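You operate a simulated robot arm through the tools that you are given. There is no shell and no other tool.

You are at the controls of a simulated robot arm. One attempt, no reset.

JOB
Put things in order on the street end of the trestle bench. At the end: the green gel pack from the street end of the trestle bench stands where the orange cloth stood; the orange cloth stands where the green seedling stood; the grey castor stands on top of the orange coral picnic tumbler; the green seedling stands where the grey castor stood; whatever was shut is shut again. Leave all else as you found it, and nothing knocked over.

Only the result counts: the job must be done as asked and must still hold three seconds after the hand-in. Knocking over, shifting, dropping, spilling or breaking anything else fails it. Flat cloth is picked up by pressing the open fingertips on it (5 to 10 N) and closing them slowly along it; thin cloth reads only 2 to 8 mm in the jaws.

ROBOT AND FRAMES
A 7-joint arm with a two-finger parallel gripper, fixed in place. Base frame: the origin is at the foot of the arm, x ahead of it, y to its left, z up; the work surface is at about z = 0. Units: mm, rad, N and s.
With the tool pointing down near the work surface it reaches from about 220 to 580 mm from the base axis. Its first joint turns from -1.152 to 1.152 rad. Payload 2.5 kg.
The tool frame sits at the grasp point between the pads (the TCP): z along the fingers, y along the line on which they close. The tips reach 23 mm beyond it. Largest opening 94 mm; finger width 38, thickness 10; the body of the gripper, 54 by 96 mm, starts 39 mm behind the TCP.
Orientation is that of the tool frame in the base frame, as a unit quaternion [x, y, z, w]. With the fingers straight down and closing along the base's y, the tool's x points along the base's -x, its y along +y and its z along -z.

CONTROLS
- The arm moves only by the tool nudge_tool. Its argument "targets" is one flat list of numbers, 7 for each row, row after row: the shift along the tool's x, y, z in units of 50 mm (1.0 is 50 mm), then the turn, a rotation vector about the tool's x, y, z in units of 8 degrees (1.0 is 8 degrees), then the finger opening in mm, from 0 to 94. In form: [dx, dy, dz, wx, wy, wz, jaw, dx, dy, dz, wx, wy, wz, jaw, ...]. A call has 1 to 20 rows; each row shifts and turns the commanded pose from where the row before left it, along the tool's axes as they then stand. A call with a number of a shift or a turn outside -1 to 1 is refused whole. A row lasts 0.2 s, in which the tool goes at most 50 mm and 0.15 rad; a call with a longer step from one row to the next is refused whole, and so is a gripper value outside its range. A pose out of reach is approached as far as the arm can. The call stops where the force on the tool passes 40 N (or 10 N more than at its start, if that is more) or the arm is blocked; 0.2 s more then pass. Each finger travels about 108 mm/s and halts on what it meets, pressing with about 22 N; the grip force reading is that of the motor and also rises with nothing between the fingers. The clock runs only during rows and for 0.2 s after the last one: add rows that do not move to give the fingers time. The reply holds the time, the measured pose of the TCP, the force on the tool along the base axes, the opening and the grip force, in the units named above and with some noise, with the torque about the TCP (base axes, N m) and any sound that the robot's microphone picked up.
- Cameras (640 x 400 px; columns grow to the right, rows downward): "scene" is fixed at [90.2, -389.6, 553.7]; the picture's right is [0.97, -0.23, 0.00], its down [-0.11, -0.46, -0.88] and it looks along [0.20, 0.86, -0.47] (base axes); focal length 359 px, centre (320, 200). "wrist" rides on the gripper at [86, 16, -74] in the tool frame; the picture's right is [-0.18, 0.98, 0.00], its down [-0.58, -0.11, -0.81] and it looks along [-0.79, -0.15, 0.59] (tool axes); focal length 243 px, centre (320, 200). There is no depth. A picture from a camera that has moved, and an enlarged one, comes with that camera's place and axes in the base frame and with its lens.
- capture(camera): a new picture of that camera. It takes no simulated time.
- close_up(camera, box): a new picture of the part [left, top, right, bottom] of that camera's present view, enlarged. It takes no simulated time.
- close_job(): hands the job in; it is judged then, once.

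Places have to be worked out from the pictures, the camera data and where the tool is seen. Open the gripper and draw the arm clear of the work before you hand the job in, unless the task says otherwise.

The tools are called after "Request:" as name(argument=value, ...) on one line, values as JSON. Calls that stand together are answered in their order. nudge_tool: Moves the arm, as the interface text tells. Its arguments: {"type":"object","properties":{"targets":{"type":"array","items":{"type":"number"}}},"required":["targets"]} The other tools are called the same way: capture (camera) takes a picture; close_up (camera, box) takes an enlarged picture of a part of a camera's view; close_job () hands the job in.

At the start:

```text
clock: 0.0
ee_pos: [213.8, 269.5, 299.7]
ee_rot: [-0.001, 1.0, 0.0, 0.0]
wrist_force: [-0.5, 0.2, -0.2]
torque: [-0.02, -0.02, 0.04]
finger_gap: 93.8
grasp_force: 0.0
```

scene: 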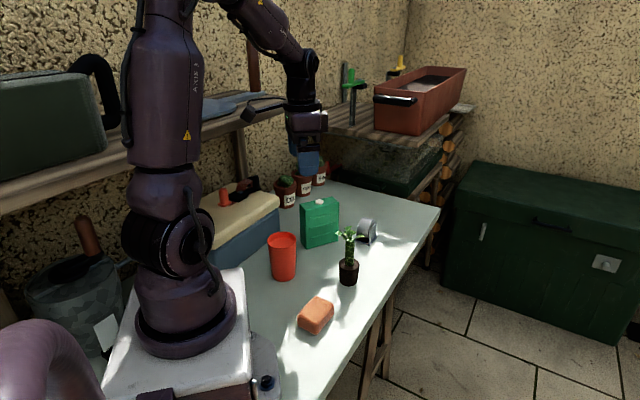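
wrist: 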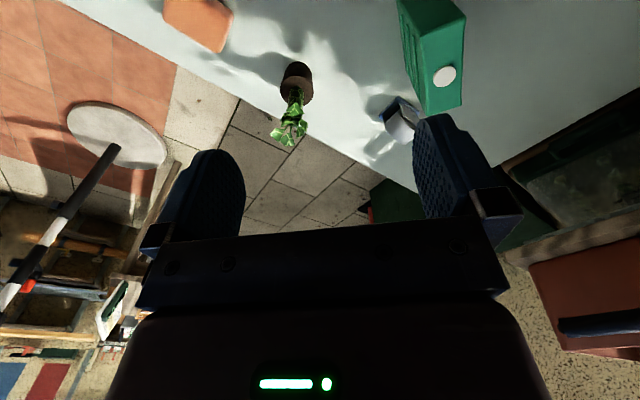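

The first pictures show an orange block-like cloth/sponge, a green seedling, a grey castor, a green gel pack and a tumbler on the bench. I take enlarged views to locate them better.

Request:
close_up(camera="scene", box=[240, 170, 440, 350])

Request:
close_up(camera="scene", box=[190, 120, 350, 220])

Request:
close_up(camera="wrist", box=[140, 0, 500, 225])

```text
2.22 times, centred on (340, 260) of scene
camera zoom: at [90.2, -389.6, 553.7], right [0.97, -0.23, 0.0], down [-0.11, -0.46, -0.88], along [0.2, 0.86, -0.47], focal length 797 px, centre (276, 67)
```

zoom: 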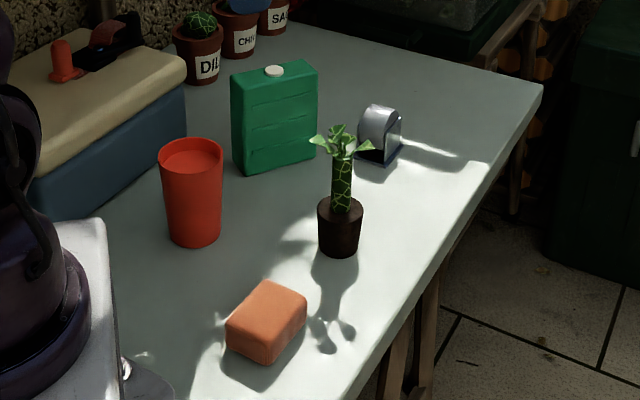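

```text
4.00 times, centred on (270, 170) of scene
camera zoom: at [90.2, -389.6, 553.7], right [0.97, -0.23, 0.0], down [-0.11, -0.46, -0.88], along [0.2, 0.86, -0.47], focal length 1435 px, centre (520, 320)
```

zoom: 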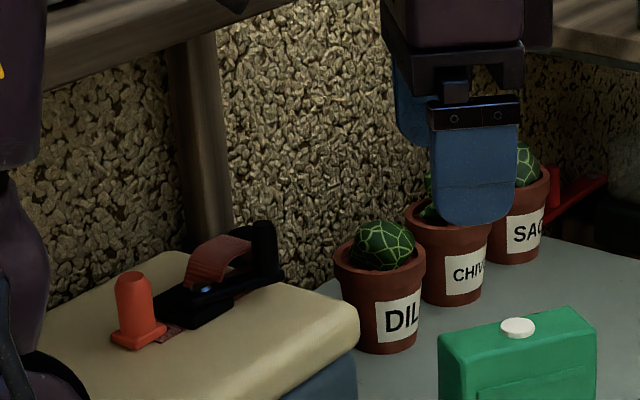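

```text
1.78 times, centred on (320, 112) of wrist
camera zoom: at [126.0, 284.2, 373.6], right [0.18, 0.98, 0.0], down [0.58, -0.11, 0.81], along [0.79, -0.15, -0.59], focal length 431 px, centre (320, 356)
```

zoom: 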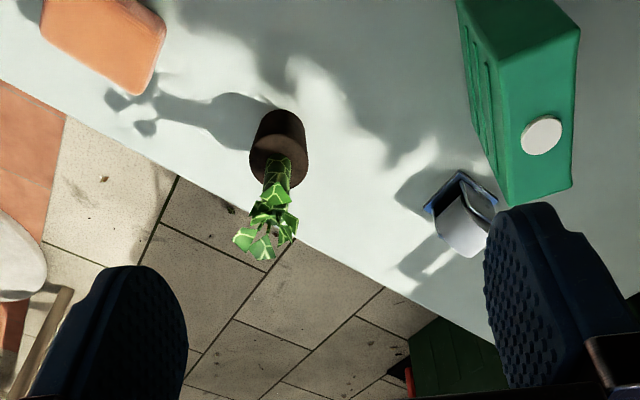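

I need finer views of the castor, the tumbler's top, the seedling and the hand's camera bracket before moving.

Request:
close_up(camera="scene", box=[345, 205, 393, 253])

Request:
close_up(camera="scene", box=[260, 225, 310, 290])

Request:
close_up(camera="scene", box=[325, 220, 375, 295])

Request:
close_up(camera="scene", box=[230, 70, 350, 180])

Request:
close_up(camera="wrist", box=[360, 0, 500, 150])

Request:
close_up(camera="scene", box=[290, 285, 345, 345])

```text
8.33 times, centred on (369, 229) of scene
camera zoom: at [90.2, -389.6, 553.7], right [0.97, -0.23, 0.0], down [-0.11, -0.46, -0.88], along [0.2, 0.86, -0.47], focal length 2990 px, centre (-88, -42)
```

zoom: 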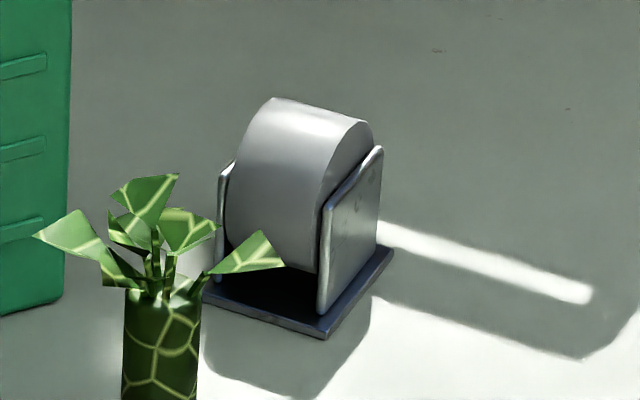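

```text
6.15 times, centred on (285, 258) of scene
camera zoom: at [90.2, -389.6, 553.7], right [0.97, -0.23, 0.0], down [-0.11, -0.46, -0.88], along [0.2, 0.86, -0.47], focal length 2208 px, centre (535, -154)
```

zoom: 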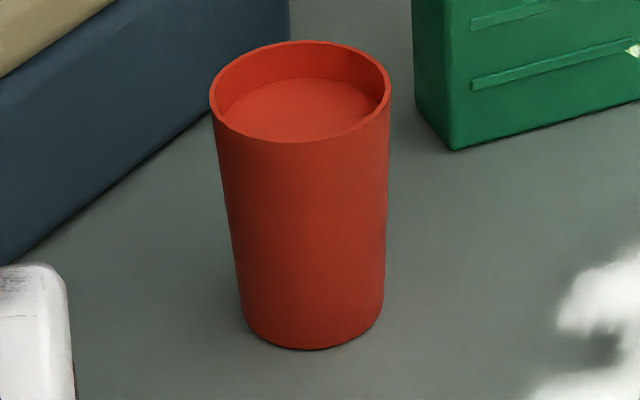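

```text
5.33 times, centred on (350, 258) of scene
camera zoom: at [90.2, -389.6, 553.7], right [0.97, -0.23, 0.0], down [-0.11, -0.46, -0.88], along [0.2, 0.86, -0.47], focal length 1913 px, centre (160, -107)
```

zoom: 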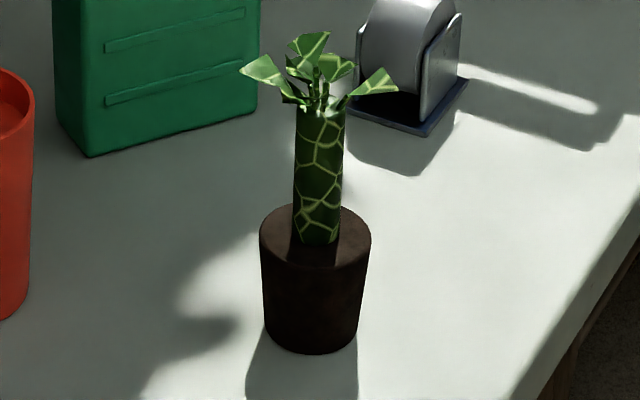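

```text
3.64 times, centred on (290, 125) of scene
camera zoom: at [90.2, -389.6, 553.7], right [0.97, -0.23, 0.0], down [-0.11, -0.46, -0.88], along [0.2, 0.86, -0.47], focal length 1305 px, centre (429, 473)
```

zoom: 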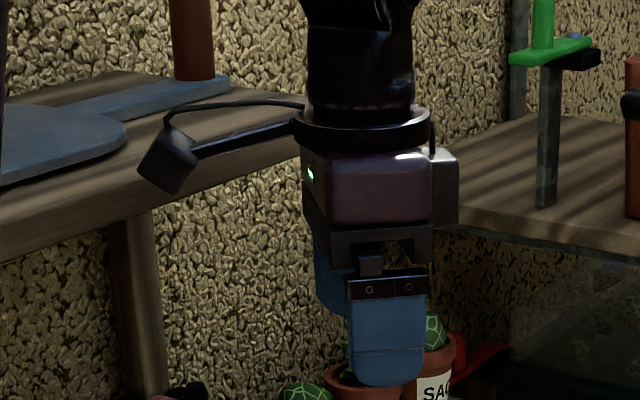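

```text
2.67 times, centred on (430, 75) of wrist
camera zoom: at [126.0, 284.2, 373.6], right [0.18, 0.98, 0.0], down [0.58, -0.11, 0.81], along [0.79, -0.15, -0.59], focal length 647 px, centre (27, 533)
```

zoom: 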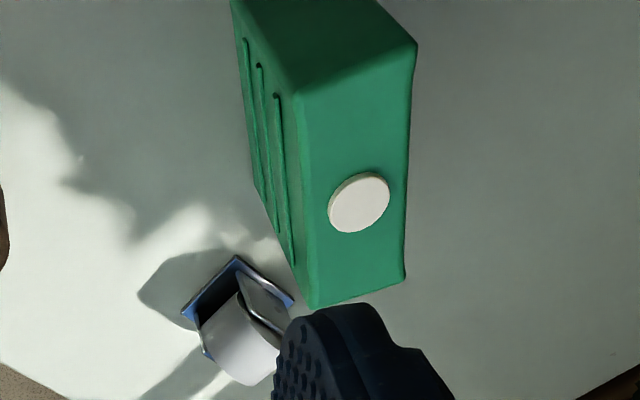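

```text
6.67 times, centred on (318, 315) of scene
camera zoom: at [90.2, -389.6, 553.7], right [0.97, -0.23, 0.0], down [-0.11, -0.46, -0.88], along [0.2, 0.86, -0.47], focal length 2392 px, centre (337, -567)
```

zoom: 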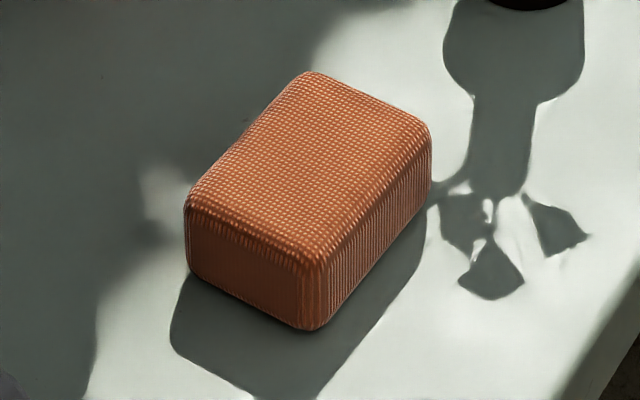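

The objects are clear now: the tumbler has a recessed lid with a rim at about z=99 near (158,278). The castor's plate is centred near (400,379) and turned about 46°, the seedling is near (300,223), the cloth block near (200,124), and the gel pack stands around (280,390). I first move to hover over the castor and turn the hand to match it.

Request:
nudge_tool(targets=[-0.6207, 0.365, 0.4333, 0, 0, 0, 94, -0.6207, 0.365, 0.4333, 0, 0, 0, 94, -0.6207, 0.365, 0.4333, 0, 0, 0, 94, -0.6207, 0.365, 0.4333, 0, 0, 0, 94, -0.6207, 0.365, 0.4333, 0, 0, 0, 94, -0.6207, 0.365, 0.4333, 0, 0, 0, 94, 0, 0, 0, 0, 0, -0.958, 94, 0, 0, 0, 0, 0, -0.958, 94, 0, 0, 0, 0, 0, -0.958, 94, 0, 0, 0, 0, 0, -0.958, 94, 0, 0, 0, 0, 0, -0.958, 94, 0, 0, 0, 0, 0, -0.958, 94, 0, 0, 0, 0, 0, 0, 94, 0, 0, 0, 0, 0, 0, 94])

```text
clock: 3.0
ee_pos: [400.1, 378.8, 168.3]
ee_rot: [-0.391, 0.92, -0.001, 0.0]
wrist_force: [0.0, -0.1, -0.2]
torque: [0.01, 0.02, -0.03]
finger_gap: 94.1
grasp_force: 0.1
```

The hand is at (400,379,168) turned 46°. I take both pictures to check where the castor lies relative to the tool axis.

Request:
capture(camera="wrist")

Request:
capture(camera="scene")

Request:
close_up(camera="wrist", box=[240, 0, 400, 100])

```text
taken
camera wrist: at [326.6, 326.3, 243.2], right [-0.58, 0.82, 0.0], down [0.48, 0.34, 0.81], along [0.66, 0.47, -0.59], focal length 243 px, centre (320, 200)
```

wrist: 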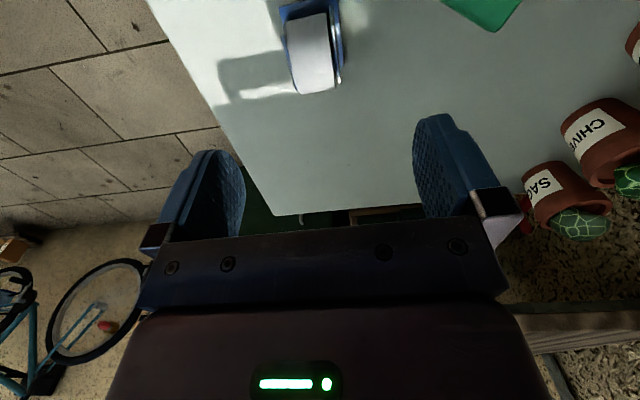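

```text
taken
```

scene: 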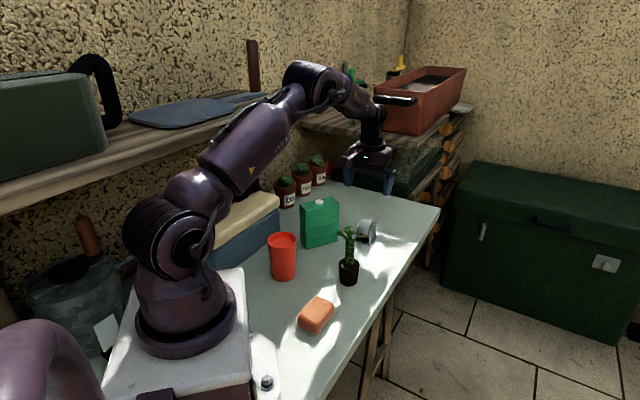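

```text
4.00 times, centred on (320, 50) of wrist
camera zoom: at [326.6, 326.3, 243.2], right [-0.58, 0.82, 0.0], down [0.48, 0.34, 0.81], along [0.66, 0.47, -0.59], focal length 970 px, centre (320, 800)
```

zoom: 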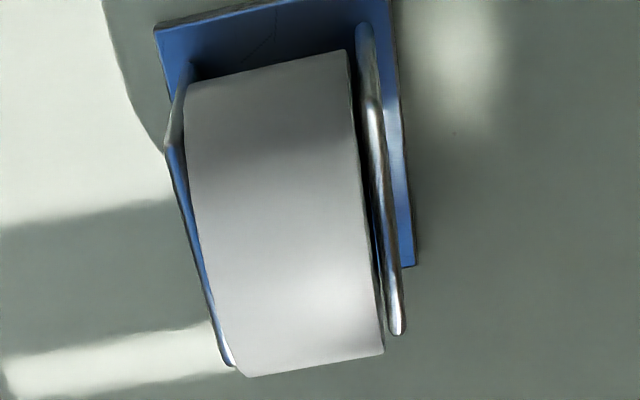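

The wrist view puts the castor's plate about 6 mm nearer in y than the scene view did. I zoom on the fingertips in the scene view to see which camera model is biased.

Request:
close_up(camera="scene", box=[330, 130, 410, 200])

Request:
close_up(camera="scene", box=[345, 205, 393, 253])

```text
5.71 times, centred on (370, 165) of scene
camera zoom: at [90.2, -389.6, 553.7], right [0.97, -0.23, 0.0], down [-0.11, -0.46, -0.88], along [0.2, 0.86, -0.47], focal length 2050 px, centre (34, 400)
```

zoom: 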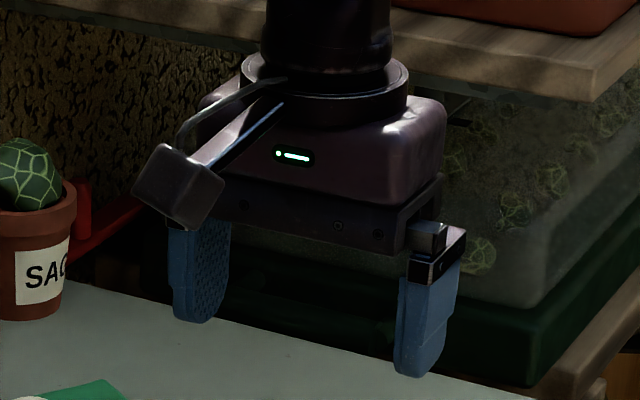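

```text
8.33 times, centred on (369, 229) of scene
camera zoom: at [90.2, -389.6, 553.7], right [0.97, -0.23, 0.0], down [-0.11, -0.46, -0.88], along [0.2, 0.86, -0.47], focal length 2990 px, centre (-88, -42)
```

zoom: 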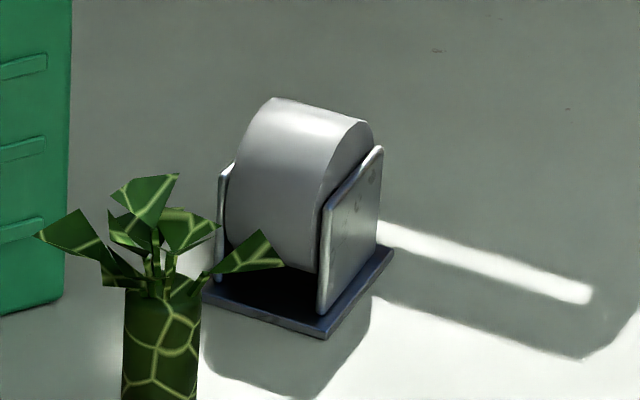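

The wrist camera, being closer, gives the better fix: the castor centre is about 5 mm toward tool −y from the TCP, with matching yaw. I shift that way, narrow the jaws a bit and descend part way to check.

Request:
nudge_tool(targets=[0.0, -0.1, 0.3, 0, 0, 0, 84, 0, 0, 0.5, 0, 0, 0, 80, 0, 0, 0.5, 0, 0, 0, 80, 0, 0, 0.3, 0, 0, 0, 80, 0, 0, 0, 0, 0, 0, 80, 0, 0, 0, 0, 0, 0, 80])

Request:
capture(camera="wrist")

Request:
close_up(camera="wrist", box=[220, 50, 420, 200])

```text
clock: 4.4
ee_pos: [402.5, 375.8, 89.5]
ee_rot: [-0.391, 0.92, 0.0, 0.0]
wrist_force: [-0.5, 0.3, -0.2]
torque: [-0.02, 0.02, -0.03]
finger_gap: 80.0
grasp_force: 0.0
```

```text
taken
camera wrist: at [329.3, 322.9, 163.1], right [-0.58, 0.82, 0.0], down [0.48, 0.34, 0.81], along [0.66, 0.47, -0.59], focal length 243 px, centre (320, 200)
```

wrist: 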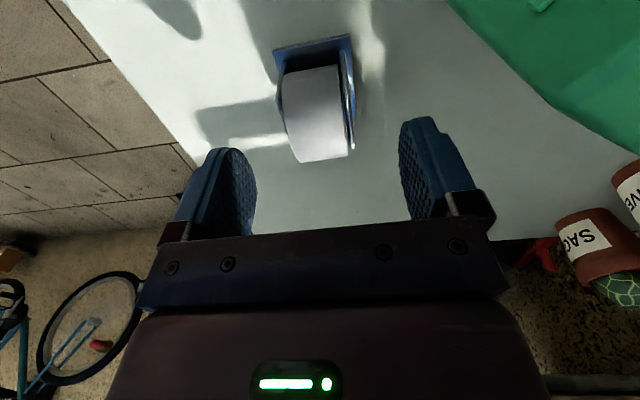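

```text
2.67 times, centred on (320, 125) of wrist
camera zoom: at [329.3, 322.9, 163.1], right [-0.58, 0.82, 0.0], down [0.48, 0.34, 0.81], along [0.66, 0.47, -0.59], focal length 647 px, centre (320, 400)
```

zoom: 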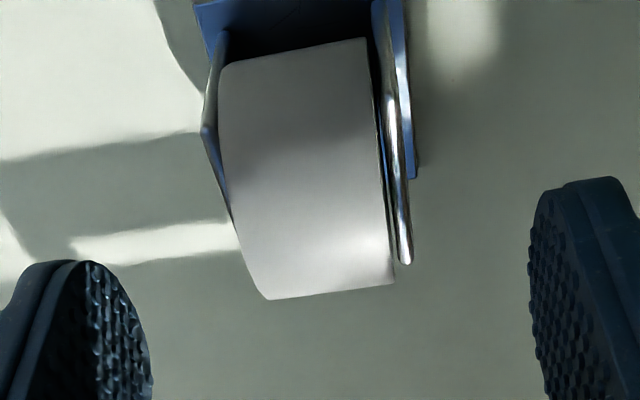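

The castor's plate is now centred under the TCP in the closing direction to within 1 mm, measuring about 55×45 mm. I descend to z≈36 so the tips stay above the plate and close slowly on the cheeks.

Request:
nudge_tool(targets=[0.02, 0, 0.5, 0, 0, 0, 80, 0.02, 0, 0.57, 0, 0, 0, 80, 0, 0, 0, 0, 0, 0, 70, 0, 0, 0, 0, 0, 0, 60, 0, 0, 0, 0, 0, 0, 52, 0, 0, 0, 0, 0, 0, 46, 0, 0, 0, 0, 0, 0, 42, 0, 0, 0, 0, 0, 0, 38, 0, 0, 0, 0, 0, 0, 34, 0, 0, 0, 0, 0, 0, 30, 0, 0, 0, 0, 0, 0, 25, 0, 0, 0, 0, 0, 0, 25])

Request:
capture(camera="wrist")

Request:
close_up(camera="scene", box=[330, 170, 430, 260])

```text
clock: 7.0
ee_pos: [402.4, 372.6, 35.7]
ee_rot: [-0.391, 0.92, 0.0, 0.001]
wrist_force: [0.5, -0.5, 0.1]
torque: [0.01, 0.01, 0.02]
finger_gap: 39.7
grasp_force: 21.8
```

```text
taken
camera wrist: at [329.1, 320.3, 109.6], right [-0.58, 0.82, 0.0], down [0.48, 0.34, 0.81], along [0.66, 0.47, -0.59], focal length 243 px, centre (320, 200)
```

wrist: 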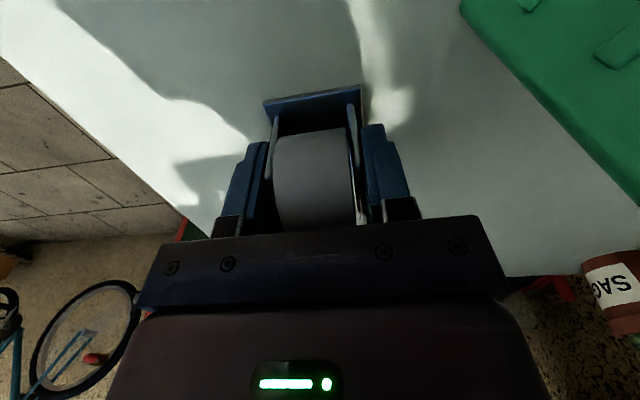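

```text
4.44 times, centred on (380, 215) of scene
camera zoom: at [90.2, -389.6, 553.7], right [0.97, -0.23, 0.0], down [-0.11, -0.46, -0.88], along [0.2, 0.86, -0.47], focal length 1594 px, centre (53, 133)
```

zoom: 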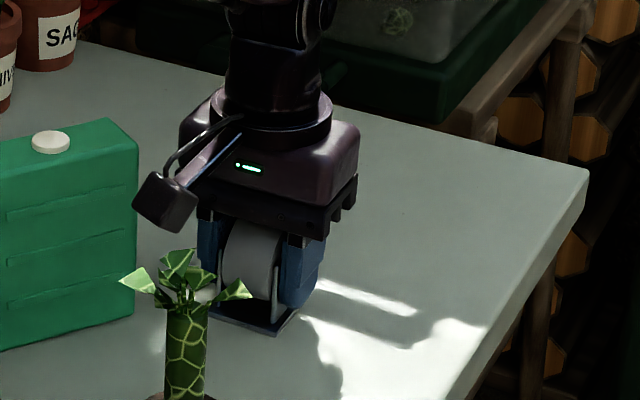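

The castor is gripped firmly (39.7 mm, 22 N). Its spot is at about (401,373). I lift it well clear and carry it over toward the tumbler at z≈230.

Request:
nudge_tool(targets=[0, 0, -0.2, 0, 0, 0, 25, 0, 0, -0.5, 0, 0, 0, 25, 0, 0, -0.8, 0, 0, 0, 25, 0, 0, -0.8, 0, 0, 0, 25, 0, 0, -0.8, 0, 0, 0, 25, 0, 0, -0.8, 0, 0, 0, 25, 0.4, 0.18, 0, 0, 0, 0, 25, 0.6, 0.28, 0, 0, 0, 0, 25, 0.65, 0.3, 0, 0, 0, 0, 25, 0.65, 0.3, 0, 0, 0, 0, 25, 0.65, 0.3, 0, 0, 0, 0, 25, 0.65, 0.3, 0, 0, 0, 0, 25, 0.6, 0.28, 0, 0, 0, 0, 25, 0.552, 0.254, 0, 0, 0, 0, 25, 0, 0, 0, 0, 0, 0, 25, 0, 0, 0, 0, 0, 0, 25])

Request:
capture(camera="wrist")

Request:
capture(camera="scene")

```text
clock: 10.4
ee_pos: [156.9, 277.6, 231.4]
ee_rot: [-0.39, 0.921, 0.0, 0.001]
wrist_force: [0.3, -0.8, -1.3]
torque: [-0.03, -0.02, 0.0]
finger_gap: 39.7
grasp_force: 22.0
```

```text
taken
camera wrist: at [83.8, 226.0, 304.9], right [-0.58, 0.82, 0.0], down [0.48, 0.34, 0.81], along [0.66, 0.47, -0.59], focal length 243 px, centre (320, 200)
```

wrist: 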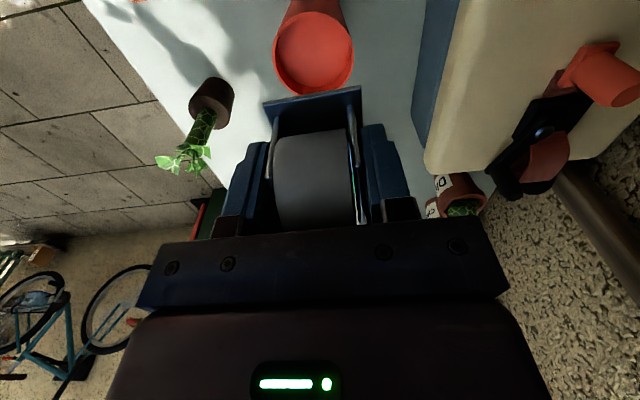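

```text
taken
```

scene: 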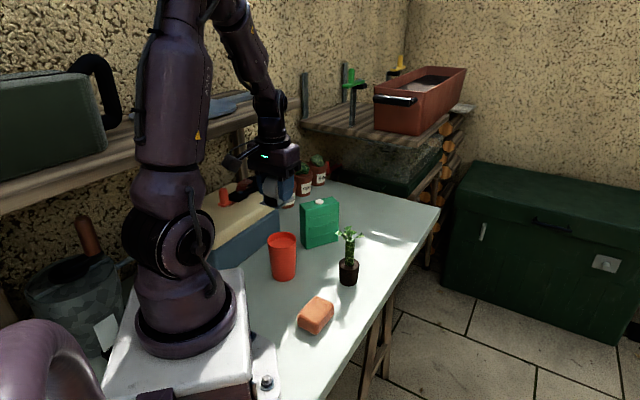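

The castor is held over the tumbler area. I zoom on the tumbler's rim in the wrist view to get its centre relative to the held castor.

Request:
close_up(camera="wrist", box=[240, 0, 400, 110])

Request:
close_up(camera="scene", box=[220, 130, 340, 290])

```text
3.64 times, centred on (320, 55) of wrist
camera zoom: at [83.8, 226.0, 304.9], right [-0.58, 0.82, 0.0], down [0.48, 0.34, 0.81], along [0.66, 0.47, -0.59], focal length 882 px, centre (320, 727)
```

zoom: 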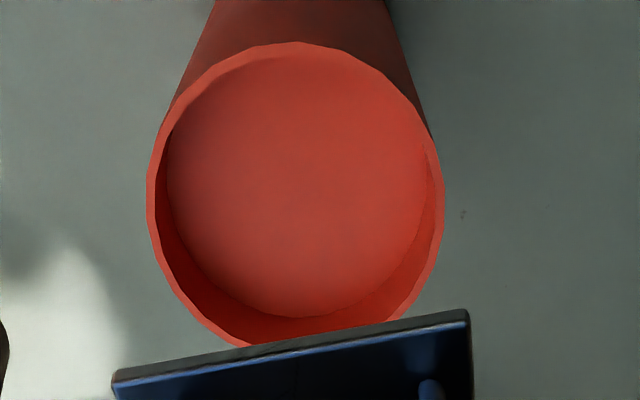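

```text
2.50 times, centred on (280, 210) of scene
camera zoom: at [90.2, -389.6, 553.7], right [0.97, -0.23, 0.0], down [-0.11, -0.46, -0.88], along [0.2, 0.86, -0.47], focal length 897 px, centre (420, 175)
```

zoom: 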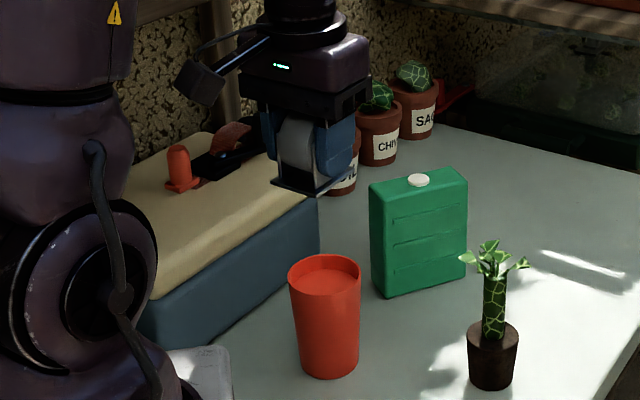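

The rim centre works out to about (160.5,274) and the castor's centre to about (156,279). A shift of −6.7 mm in tool y aligns them. I apply it and descend to about 15 mm above the rim.

Request:
nudge_tool(targets=[0.01, -0.134, 0, 0, 0, 0, 25, 0, 0, 0.4, 0, 0, 0, 25, 0, 0, 0.5, 0, 0, 0, 25, 0, 0, 0.4, 0, 0, 0, 25, 0, 0, 0.32, 0, 0, 0, 25, 0, 0, 0, 0, 0, 0, 25, 0, 0, 0, 0, 0, 0, 25])

Request:
capture(camera="wrist")

Request:
close_up(camera="wrist", box=[220, 50, 420, 175])

Request:
close_up(camera="scene", box=[230, 180, 340, 290])

```text
clock: 12.0
ee_pos: [161.9, 274.7, 149.8]
ee_rot: [-0.389, 0.921, -0.001, -0.001]
wrist_force: [-0.2, 0.2, -1.7]
torque: [0.03, -0.03, 0.02]
finger_gap: 39.7
grasp_force: 21.9
```

```text
taken
camera wrist: at [88.8, 221.6, 224.6], right [-0.58, 0.82, 0.0], down [0.48, 0.34, 0.81], along [0.66, 0.47, -0.59], focal length 243 px, centre (320, 200)
```

wrist: 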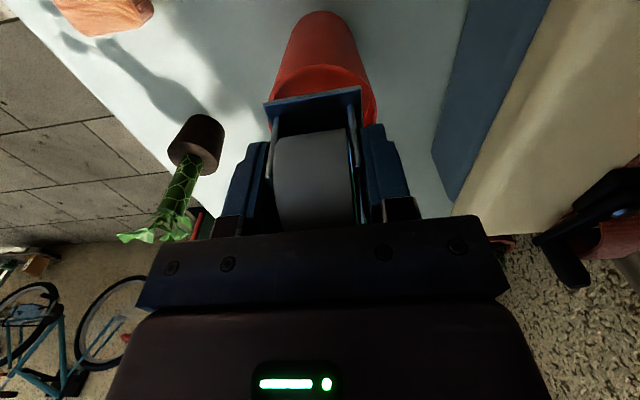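

```text
3.20 times, centred on (320, 112) of wrist
camera zoom: at [88.8, 221.6, 224.6], right [-0.58, 0.82, 0.0], down [0.48, 0.34, 0.81], along [0.66, 0.47, -0.59], focal length 776 px, centre (320, 480)
```

zoom: 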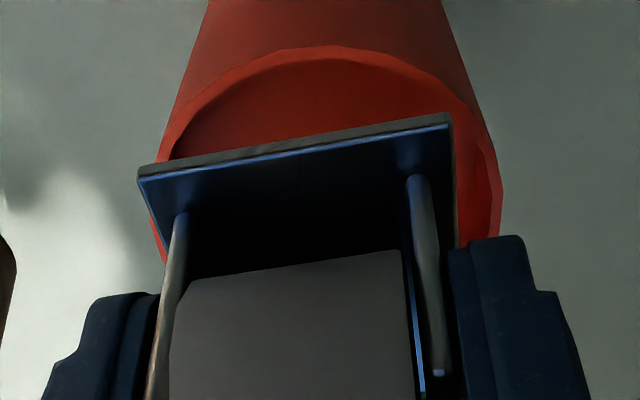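

```text
3.64 times, centred on (285, 235) of scene
camera zoom: at [90.2, -389.6, 553.7], right [0.97, -0.23, 0.0], down [-0.11, -0.46, -0.88], along [0.2, 0.86, -0.47], focal length 1305 px, centre (447, 73)
```

zoom: 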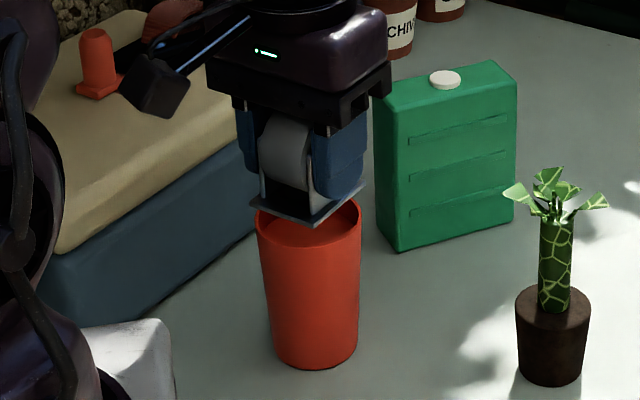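

The held castor and the rim centre agree within about 1 mm, with roughly 15 mm to go. I lower it in small steps and watch the force.

Request:
nudge_tool(targets=[0, 0, 0.1, 0, 0, 0, 25, 0, 0, 0.08, 0, 0, 0, 25, 0, 0, 0.04, 0, 0, 0, 25, 0, 0, 0.02, 0, 0, 0, 25, 0, 0, 0, 0, 0, 0, 25])

```text
clock: 13.2
ee_pos: [162.0, 273.7, 137.6]
ee_rot: [-0.39, 0.921, 0.001, 0.0]
wrist_force: [0.3, 0.6, -1.1]
torque: [0.01, 0.03, 0.01]
finger_gap: 39.8
grasp_force: 21.7
```

Now z=137.6, which puts the plate's underside near 102 with no contact yet. I continue down in 1 mm steps.

Request:
nudge_tool(targets=[0, 0, 0.02, 0, 0, 0, 25, 0, 0, 0.02, 0, 0, 0, 25, 0, 0, 0, 0, 0, 0, 25])

Request:
close_up(camera="scene", box=[255, 215, 315, 260])

```text
clock: 14.0
ee_pos: [162.7, 273.9, 136.0]
ee_rot: [-0.391, 0.92, 0.0, 0.0]
wrist_force: [-0.5, -0.2, -1.2]
torque: [-0.01, -0.01, 0.01]
finger_gap: 39.6
grasp_force: 21.5
```

```text
8.89 times, centred on (285, 238) of scene
camera zoom: at [90.2, -389.6, 553.7], right [0.97, -0.23, 0.0], down [-0.11, -0.46, -0.88], along [0.2, 0.86, -0.47], focal length 3189 px, centre (631, -133)
```

zoom: 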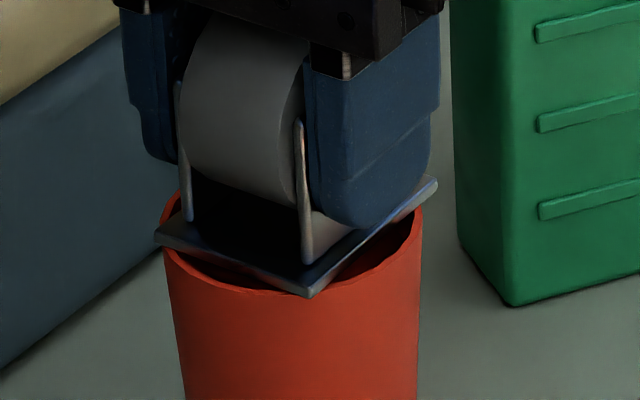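

The plate hovers just above the rim and looks well centred. I continue with 1 mm steps.

Request:
nudge_tool(targets=[0, 0, 0.02, 0, 0, 0, 25, 0, 0, 0.01, 0, 0, 0, 25, 0, 0, 0.01, 0, 0, 0, 25, 0, 0, 0, 0, 0, 0, 25])

Request:
close_up(camera="scene", box=[255, 215, 315, 260])

```text
clock: 15.0
ee_pos: [163.7, 275.2, 133.4]
ee_rot: [-0.391, 0.921, 0.0, 0.0]
wrist_force: [1.7, -1.9, 16.4]
torque: [-0.07, -0.15, -0.01]
finger_gap: 40.1
grasp_force: 22.3
```

```text
8.89 times, centred on (285, 238) of scene
camera zoom: at [90.1, -389.7, 553.7], right [0.97, -0.23, 0.0], down [-0.11, -0.46, -0.88], along [0.2, 0.86, -0.47], focal length 3189 px, centre (631, -133)
```

zoom: 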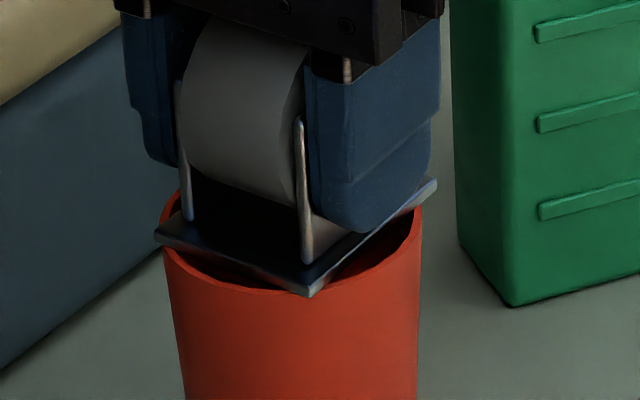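

Contact at about 16 N, so the castor rests on the rim. I ease off about 0.8 mm and open the fingers slowly.

Request:
nudge_tool(targets=[0, 0, -0.016, 0, 0, 0, 25, 0, 0, 0, 0, 0, 0, 38, 0, 0, 0, 0, 0, 0, 41, 0, 0, 0, 0, 0, 0, 43, 0, 0, 0, 0, 0, 0, 46, 0, 0, 0, 0, 0, 0, 50, 0, 0, 0, 0, 0, 0, 56, 0, 0, 0, 0, 0, 0, 60, 0, 0, 0, 0, 0, 0, 60])

Request:
close_up(camera="scene", box=[255, 200, 315, 260])

Request:
capture(camera="wrist")

```text
clock: 17.0
ee_pos: [161.4, 273.9, 134.5]
ee_rot: [-0.39, 0.921, 0.0, 0.0]
wrist_force: [-0.3, -0.7, 0.2]
torque: [0.03, -0.02, 0.02]
finger_gap: 59.7
grasp_force: 0.1
```

```text
6.67 times, centred on (285, 230) of scene
camera zoom: at [90.2, -389.6, 553.7], right [0.97, -0.23, 0.0], down [-0.11, -0.46, -0.88], along [0.2, 0.86, -0.47], focal length 2392 px, centre (553, 0)
```

zoom: 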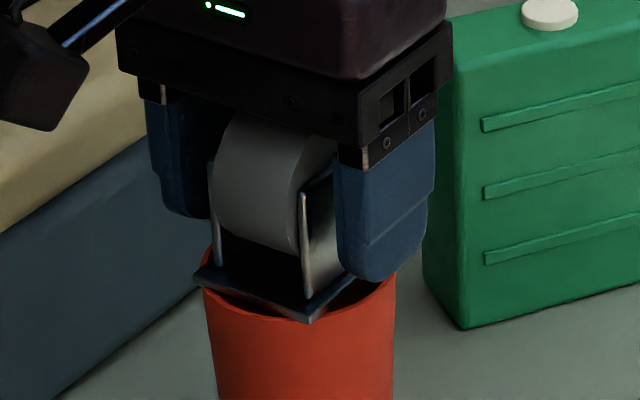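

```text
taken
camera wrist: at [89.2, 222.4, 208.7], right [-0.58, 0.82, 0.0], down [0.48, 0.34, 0.81], along [0.66, 0.47, -0.59], focal length 243 px, centre (320, 200)
```

wrist: 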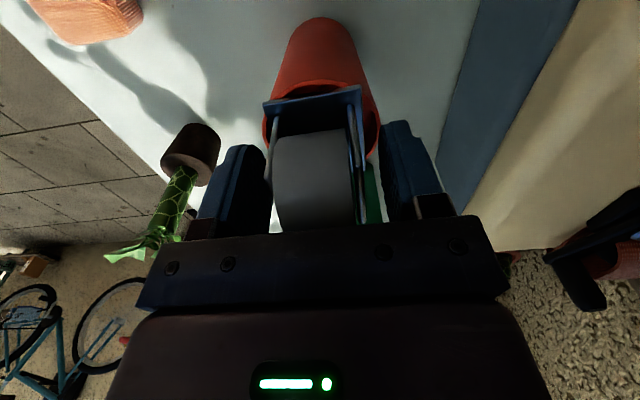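

The castor stands on the rim by itself with the fingers free of it on both sides. I rise straight up and check it from the side and from above.

Request:
nudge_tool(targets=[0, 0, -0.2, 0, 0, 0, 60, 0, 0, -0.4, 0, 0, 0, 60, 0, 0, -0.6, 0, 0, 0, 60, 0, 0, -0.8, 0, 0, 0, 60, 0, 0, -0.6, 0, 0, 0, 60, 0, 0, 0, 0, 0, 0, 60])

Request:
close_up(camera="scene", box=[245, 190, 325, 290])

Request:
capture(camera="wrist")

```text
clock: 18.4
ee_pos: [159.4, 274.6, 266.1]
ee_rot: [-0.391, 0.92, 0.0, -0.001]
wrist_force: [0.0, 0.7, 0.4]
torque: [0.0, -0.03, 0.0]
finger_gap: 60.1
grasp_force: 0.0
```

```text
4.00 times, centred on (285, 240) of scene
camera zoom: at [90.2, -389.6, 553.7], right [0.97, -0.23, 0.0], down [-0.11, -0.46, -0.88], along [0.2, 0.86, -0.47], focal length 1435 px, centre (460, 40)
```

zoom: 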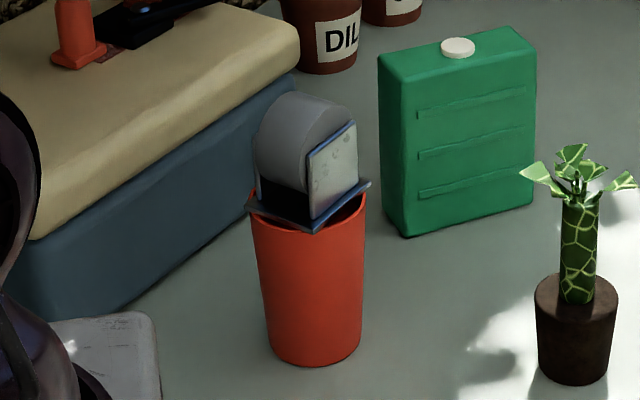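

```text
taken
camera wrist: at [87.7, 222.0, 340.4], right [-0.58, 0.82, 0.0], down [0.48, 0.34, 0.81], along [0.66, 0.47, -0.59], focal length 243 px, centre (320, 200)
```

wrist: 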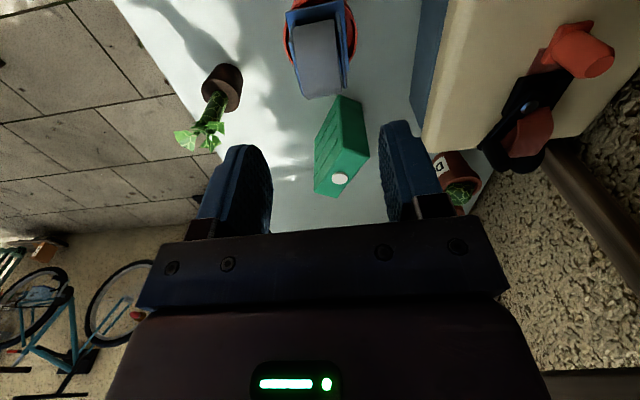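

The castor is standing level on the tumbler. Next is the seedling: I move away from the tumbler at height, turn the hand to about 17° and look at the pot from nearer.

Request:
nudge_tool(targets=[0.124, -0.635, 0, 0, 0, 0, 80, 0.124, -0.635, 0, 0, 0, 0, 90, 0.124, -0.635, 0, 0, 0, 0, 94, 0, 0, 0.33, 0, 0, 0.906, 94, 0, 0, 0.33, 0, 0, 0.906, 94, 0, 0, 0.33, 0, 0, 0.906, 94, 0, 0, 0.33, 0, 0, 0.906, 94, 0, 0, 0, 0, 0, 0, 94, 0, 0, 0, 0, 0, 0, 94])

Request:
capture(camera="wrist")

Request:
capture(camera="scene")

```text
clock: 20.4
ee_pos: [217.4, 193.2, 197.6]
ee_rot: [-0.147, 0.989, 0.0, 0.0]
wrist_force: [-0.2, 0.2, 0.0]
torque: [-0.01, 0.03, -0.01]
finger_gap: 94.2
grasp_force: 0.0
```

```text
taken
camera wrist: at [128.6, 182.4, 272.8], right [-0.11, 0.99, 0.0], down [0.59, 0.07, 0.81], along [0.8, 0.09, -0.59], focal length 243 px, centre (320, 200)
```

wrist: 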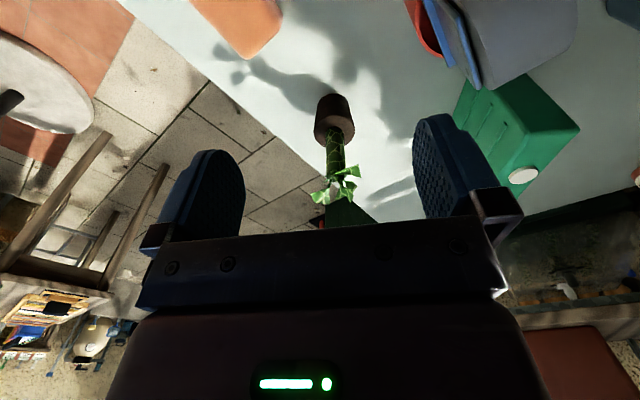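

```text
taken
```

scene: 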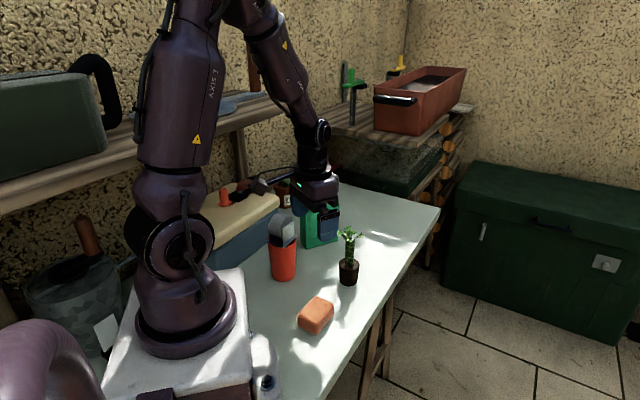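

I zoom on the pot, its base and the cloth in this view to fix their places.

Request:
close_up(camera="wrist", box=[280, 70, 400, 220])

Request:
close_up(camera="wrist", box=[180, 0, 300, 75])

```text
2.67 times, centred on (340, 145) of wrist
camera zoom: at [128.6, 182.4, 272.8], right [-0.11, 0.99, 0.0], down [0.59, 0.07, 0.81], along [0.8, 0.09, -0.59], focal length 647 px, centre (267, 347)
```

zoom: 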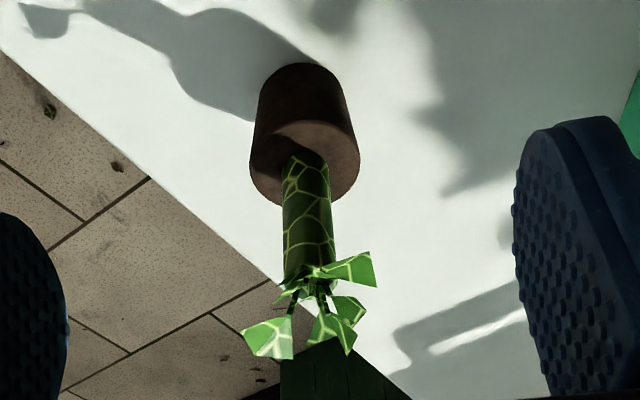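

```text
5.33 times, centred on (240, 38) of wrist
camera zoom: at [128.6, 182.4, 272.8], right [-0.11, 0.99, 0.0], down [0.59, 0.07, 0.81], along [0.8, 0.09, -0.59], focal length 1294 px, centre (747, 1067)
```

zoom: 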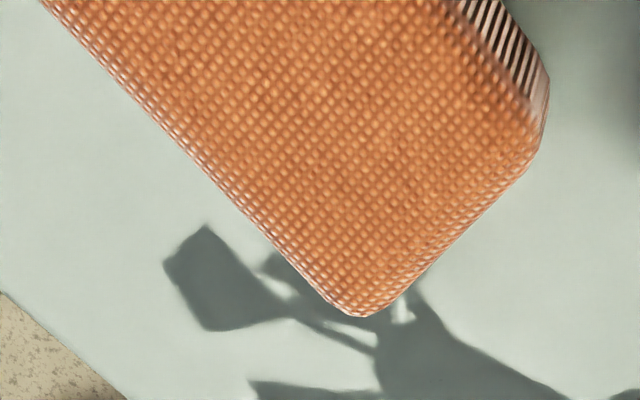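

The pot's axis is at about (303,218), with the pot about 46 mm high and 41–47 mm wide. Because of the leaves I will grip the pot with the hand tilted 45°, so I tilt here at safe height and then look.

Request:
nudge_tool(targets=[0, 0, 0, 0, -0.9375, 0, 94, 0, 0, 0, 0, -0.9375, 0, 94, 0, 0, 0, 0, -0.9375, 0, 94, 0, 0, 0, 0, -0.9375, 0, 94, 0, 0, 0, 0, -0.9375, 0, 94, 0, 0, 0, 0, -0.9375, 0, 94, 0, 0, 0, 0, 0, 0, 94, 0, 0, 0, 0, 0, 0, 94])

Request:
capture(camera="wrist")

Request:
capture(camera="scene")

```text
clock: 22.2
ee_pos: [238.5, 223.9, 201.5]
ee_rot: [-0.136, 0.914, 0.057, 0.379]
wrist_force: [0.1, 1.1, 0.0]
torque: [0.04, -0.01, -0.03]
finger_gap: 94.0
grasp_force: 0.1
out of reach, approached as far as the arm can: row 4, 5, 6
```

```text
taken
camera wrist: at [123.5, 204.0, 192.6], right [-0.16, 0.98, 0.13], down [-0.12, -0.15, 0.98], along [0.98, 0.14, 0.14], focal length 243 px, centre (320, 200)
```

wrist: 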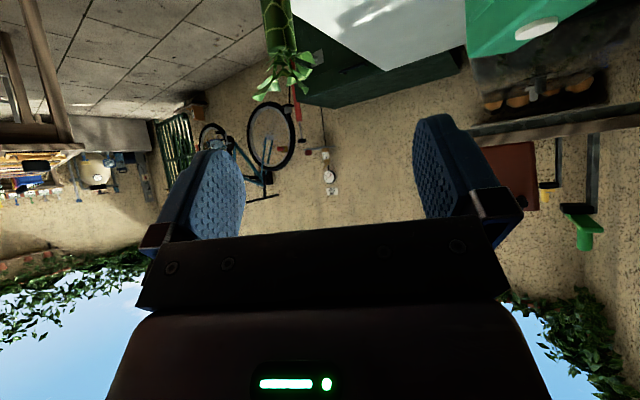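

```text
taken
```

scene: 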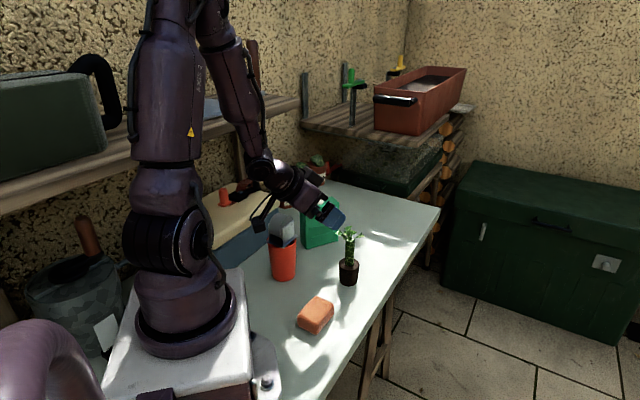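

With the 45° tilt this spot is too close to the base, so the arm stopped short at (238,224,201). The orientation is right, so I move forward along the approach azimuth and see where it settles.

Request:
nudge_tool(targets=[-0.26, 0, 0.26, 0, 0, 0, 94, -0.26, 0, 0.26, 0, 0, 0, 94, 0, 0, 0, 0, 0, 0, 94, 0, 0, 0, 0, 0, 0, 94])

```text
clock: 23.2
ee_pos: [273.8, 234.4, 201.8]
ee_rot: [-0.137, 0.914, 0.057, 0.378]
wrist_force: [0.8, -0.2, 0.1]
torque: [-0.01, 0.0, -0.04]
finger_gap: 94.2
grasp_force: 0.1
```

The motion starts from the reached pose, so I now know the hand is at (274,234,202). I shift sideways and back so the pot lies straight ahead along the approach direction.

Request:
nudge_tool(targets=[0.212, -0.242, -0.212, 0, 0, 0, 94, 0.212, -0.242, -0.212, 0, 0, 0, 94, 0, 0, 0, 0, 0, 0, 94, 0, 0, 0, 0, 0, 0, 94])

Request:
capture(camera="wrist")

```text
clock: 24.2
ee_pos: [257.1, 210.2, 202.0]
ee_rot: [-0.136, 0.914, 0.056, 0.379]
wrist_force: [0.6, -0.7, 0.2]
torque: [-0.01, 0.0, 0.0]
finger_gap: 93.7
grasp_force: 0.0
out of reach, approached as far as the arm can: row 2
```

```text
taken
camera wrist: at [143.2, 190.5, 192.5], right [-0.16, 0.98, 0.13], down [-0.12, -0.15, 0.98], along [0.98, 0.14, 0.14], focal length 243 px, centre (320, 200)
```

wrist: 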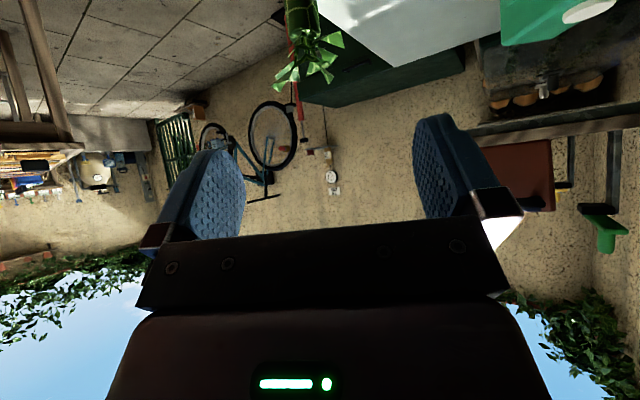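

The hand sits at the near limit, about 46 mm behind the pot's axis and 6 mm to the side. Lower down there should be more reach, so I descend vertically with the fingers on both sides, clear of the leaves.

Request:
nudge_tool(targets=[0.35, 0, 0.35, 0, 0, 0, 94, 0.35, 0, 0.35, 0, 0, 0, 94, 0.35, 0, 0.35, 0, 0, 0, 94, 0, 0, 0, 0, 0, 0, 94, 0, 0, 0, 0, 0, 0, 94])

Request:
capture(camera="wrist")

Request:
close_up(camera="scene", box=[220, 150, 400, 340])

```text
clock: 25.4
ee_pos: [256.6, 207.2, 127.7]
ee_rot: [-0.136, 0.914, 0.057, 0.378]
wrist_force: [0.5, 0.1, 0.0]
torque: [0.0, 0.01, 0.0]
finger_gap: 94.2
grasp_force: 0.0
```

```text
taken
camera wrist: at [141.8, 188.0, 118.1], right [-0.16, 0.98, 0.13], down [-0.12, -0.15, 0.98], along [0.98, 0.14, 0.14], focal length 243 px, centre (320, 200)
```

wrist: 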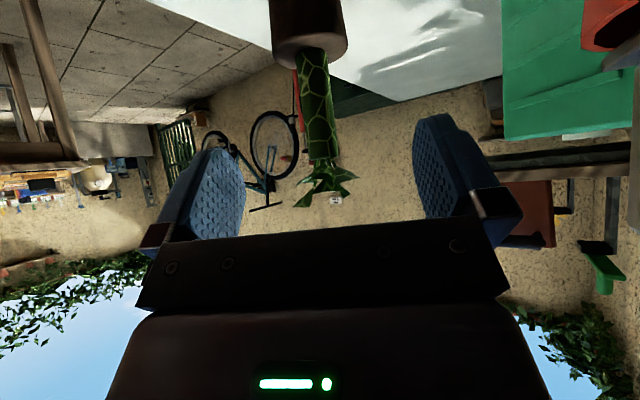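

```text
2.11 times, centred on (310, 245) of scene
camera zoom: at [90.2, -389.6, 553.7], right [0.97, -0.23, 0.0], down [-0.11, -0.46, -0.88], along [0.2, 0.86, -0.47], focal length 755 px, centre (341, 105)
```

zoom: 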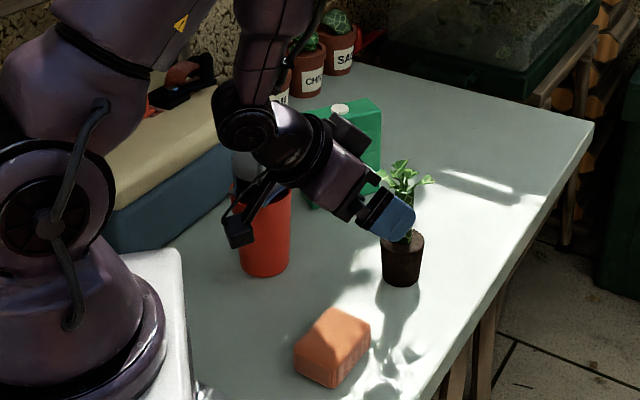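

The pot lies straight ahead with a lateral error of 3–4 mm. I correct this while lowering vertically to z≈45, where the hand stays under the leaves, and check before sliding forward.

Request:
nudge_tool(targets=[0.2935, -0.018, 0.2935, 0, 0, 0, 84, 0.2935, -0.018, 0.2935, 0, 0, 0, 84, 0.2935, -0.018, 0.2935, 0, 0, 0, 84, 0.2935, -0.018, 0.2935, 0, 0, 0, 84, 0, 0, 0, 0, 0, 0, 84, 0, 0, 0, 0, 0, 0, 84])

Request:
capture(camera="wrist")

Request:
close_up(camera="scene", box=[240, 180, 390, 340])

```text
clock: 26.8
ee_pos: [258.5, 204.7, 41.3]
ee_rot: [-0.137, 0.914, 0.057, 0.378]
wrist_force: [0.8, 0.1, -0.1]
torque: [0.03, 0.0, -0.04]
finger_gap: 83.9
grasp_force: 0.0
```

```text
taken
camera wrist: at [143.3, 185.5, 33.3], right [-0.16, 0.98, 0.13], down [-0.12, -0.15, 0.98], along [0.98, 0.14, 0.14], focal length 243 px, centre (320, 200)
```

wrist: 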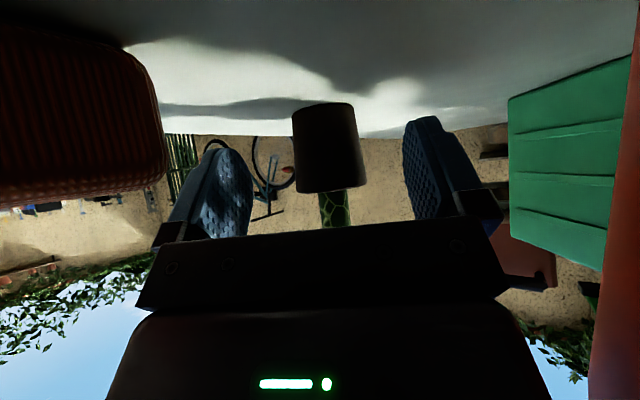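

```text
2.50 times, centred on (315, 260) of scene
camera zoom: at [90.2, -389.6, 553.7], right [0.97, -0.23, 0.0], down [-0.11, -0.46, -0.88], along [0.2, 0.86, -0.47], focal length 897 px, centre (332, 50)
```

zoom: 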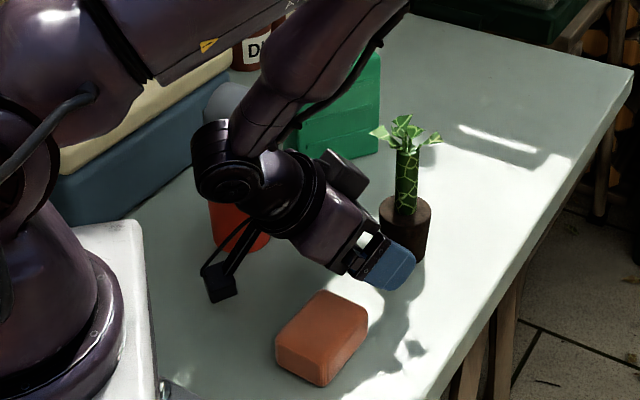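

The pot sits centred between the fingers (about 1 mm off), 46 mm ahead, and the hand is under the leaves. I slide forward horizontally by 35 mm and look before closing.

Request:
nudge_tool(targets=[-0.17, -0.01, 0.17, 0, 0, 0, 84, -0.17, -0.01, 0.17, 0, 0, 0, 84, -0.16, 0, 0.16, 0, 0, 0, 84, 0, 0, 0, 0, 0, 0, 84])

Request:
capture(camera="wrist")

Request:
close_up(camera="scene", box=[300, 200, 390, 300])

```text
clock: 27.8
ee_pos: [292.9, 216.4, 42.1]
ee_rot: [-0.136, 0.914, 0.056, 0.378]
wrist_force: [0.4, 0.4, 0.4]
torque: [0.02, -0.04, -0.02]
finger_gap: 84.0
grasp_force: 0.1
```

```text
taken
camera wrist: at [178.0, 196.5, 33.7], right [-0.16, 0.98, 0.13], down [-0.12, -0.15, 0.98], along [0.98, 0.14, 0.14], focal length 243 px, centre (320, 200)
```

wrist: 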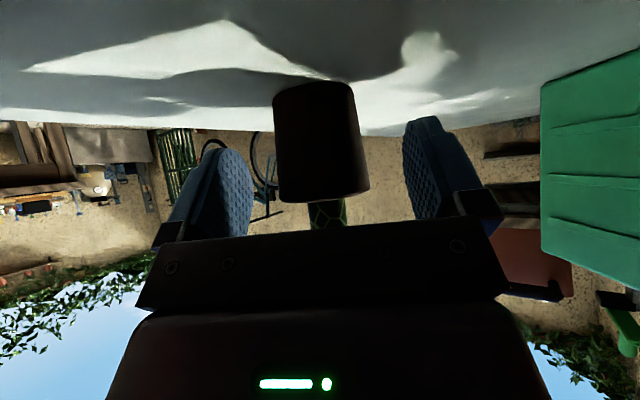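

```text
4.00 times, centred on (345, 250) of scene
camera zoom: at [90.2, -389.6, 553.7], right [0.97, -0.23, 0.0], down [-0.11, -0.46, -0.88], along [0.2, 0.86, -0.47], focal length 1435 px, centre (220, 0)
```

zoom: 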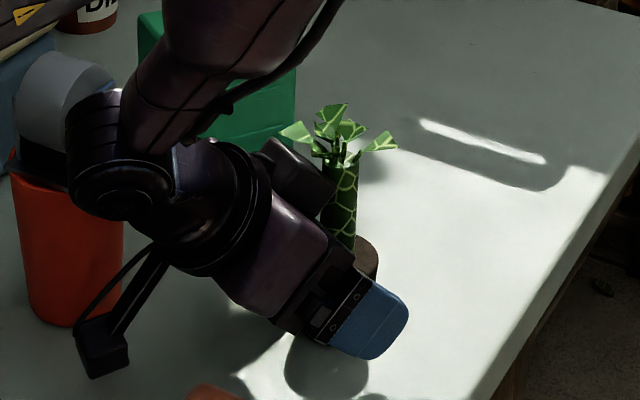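

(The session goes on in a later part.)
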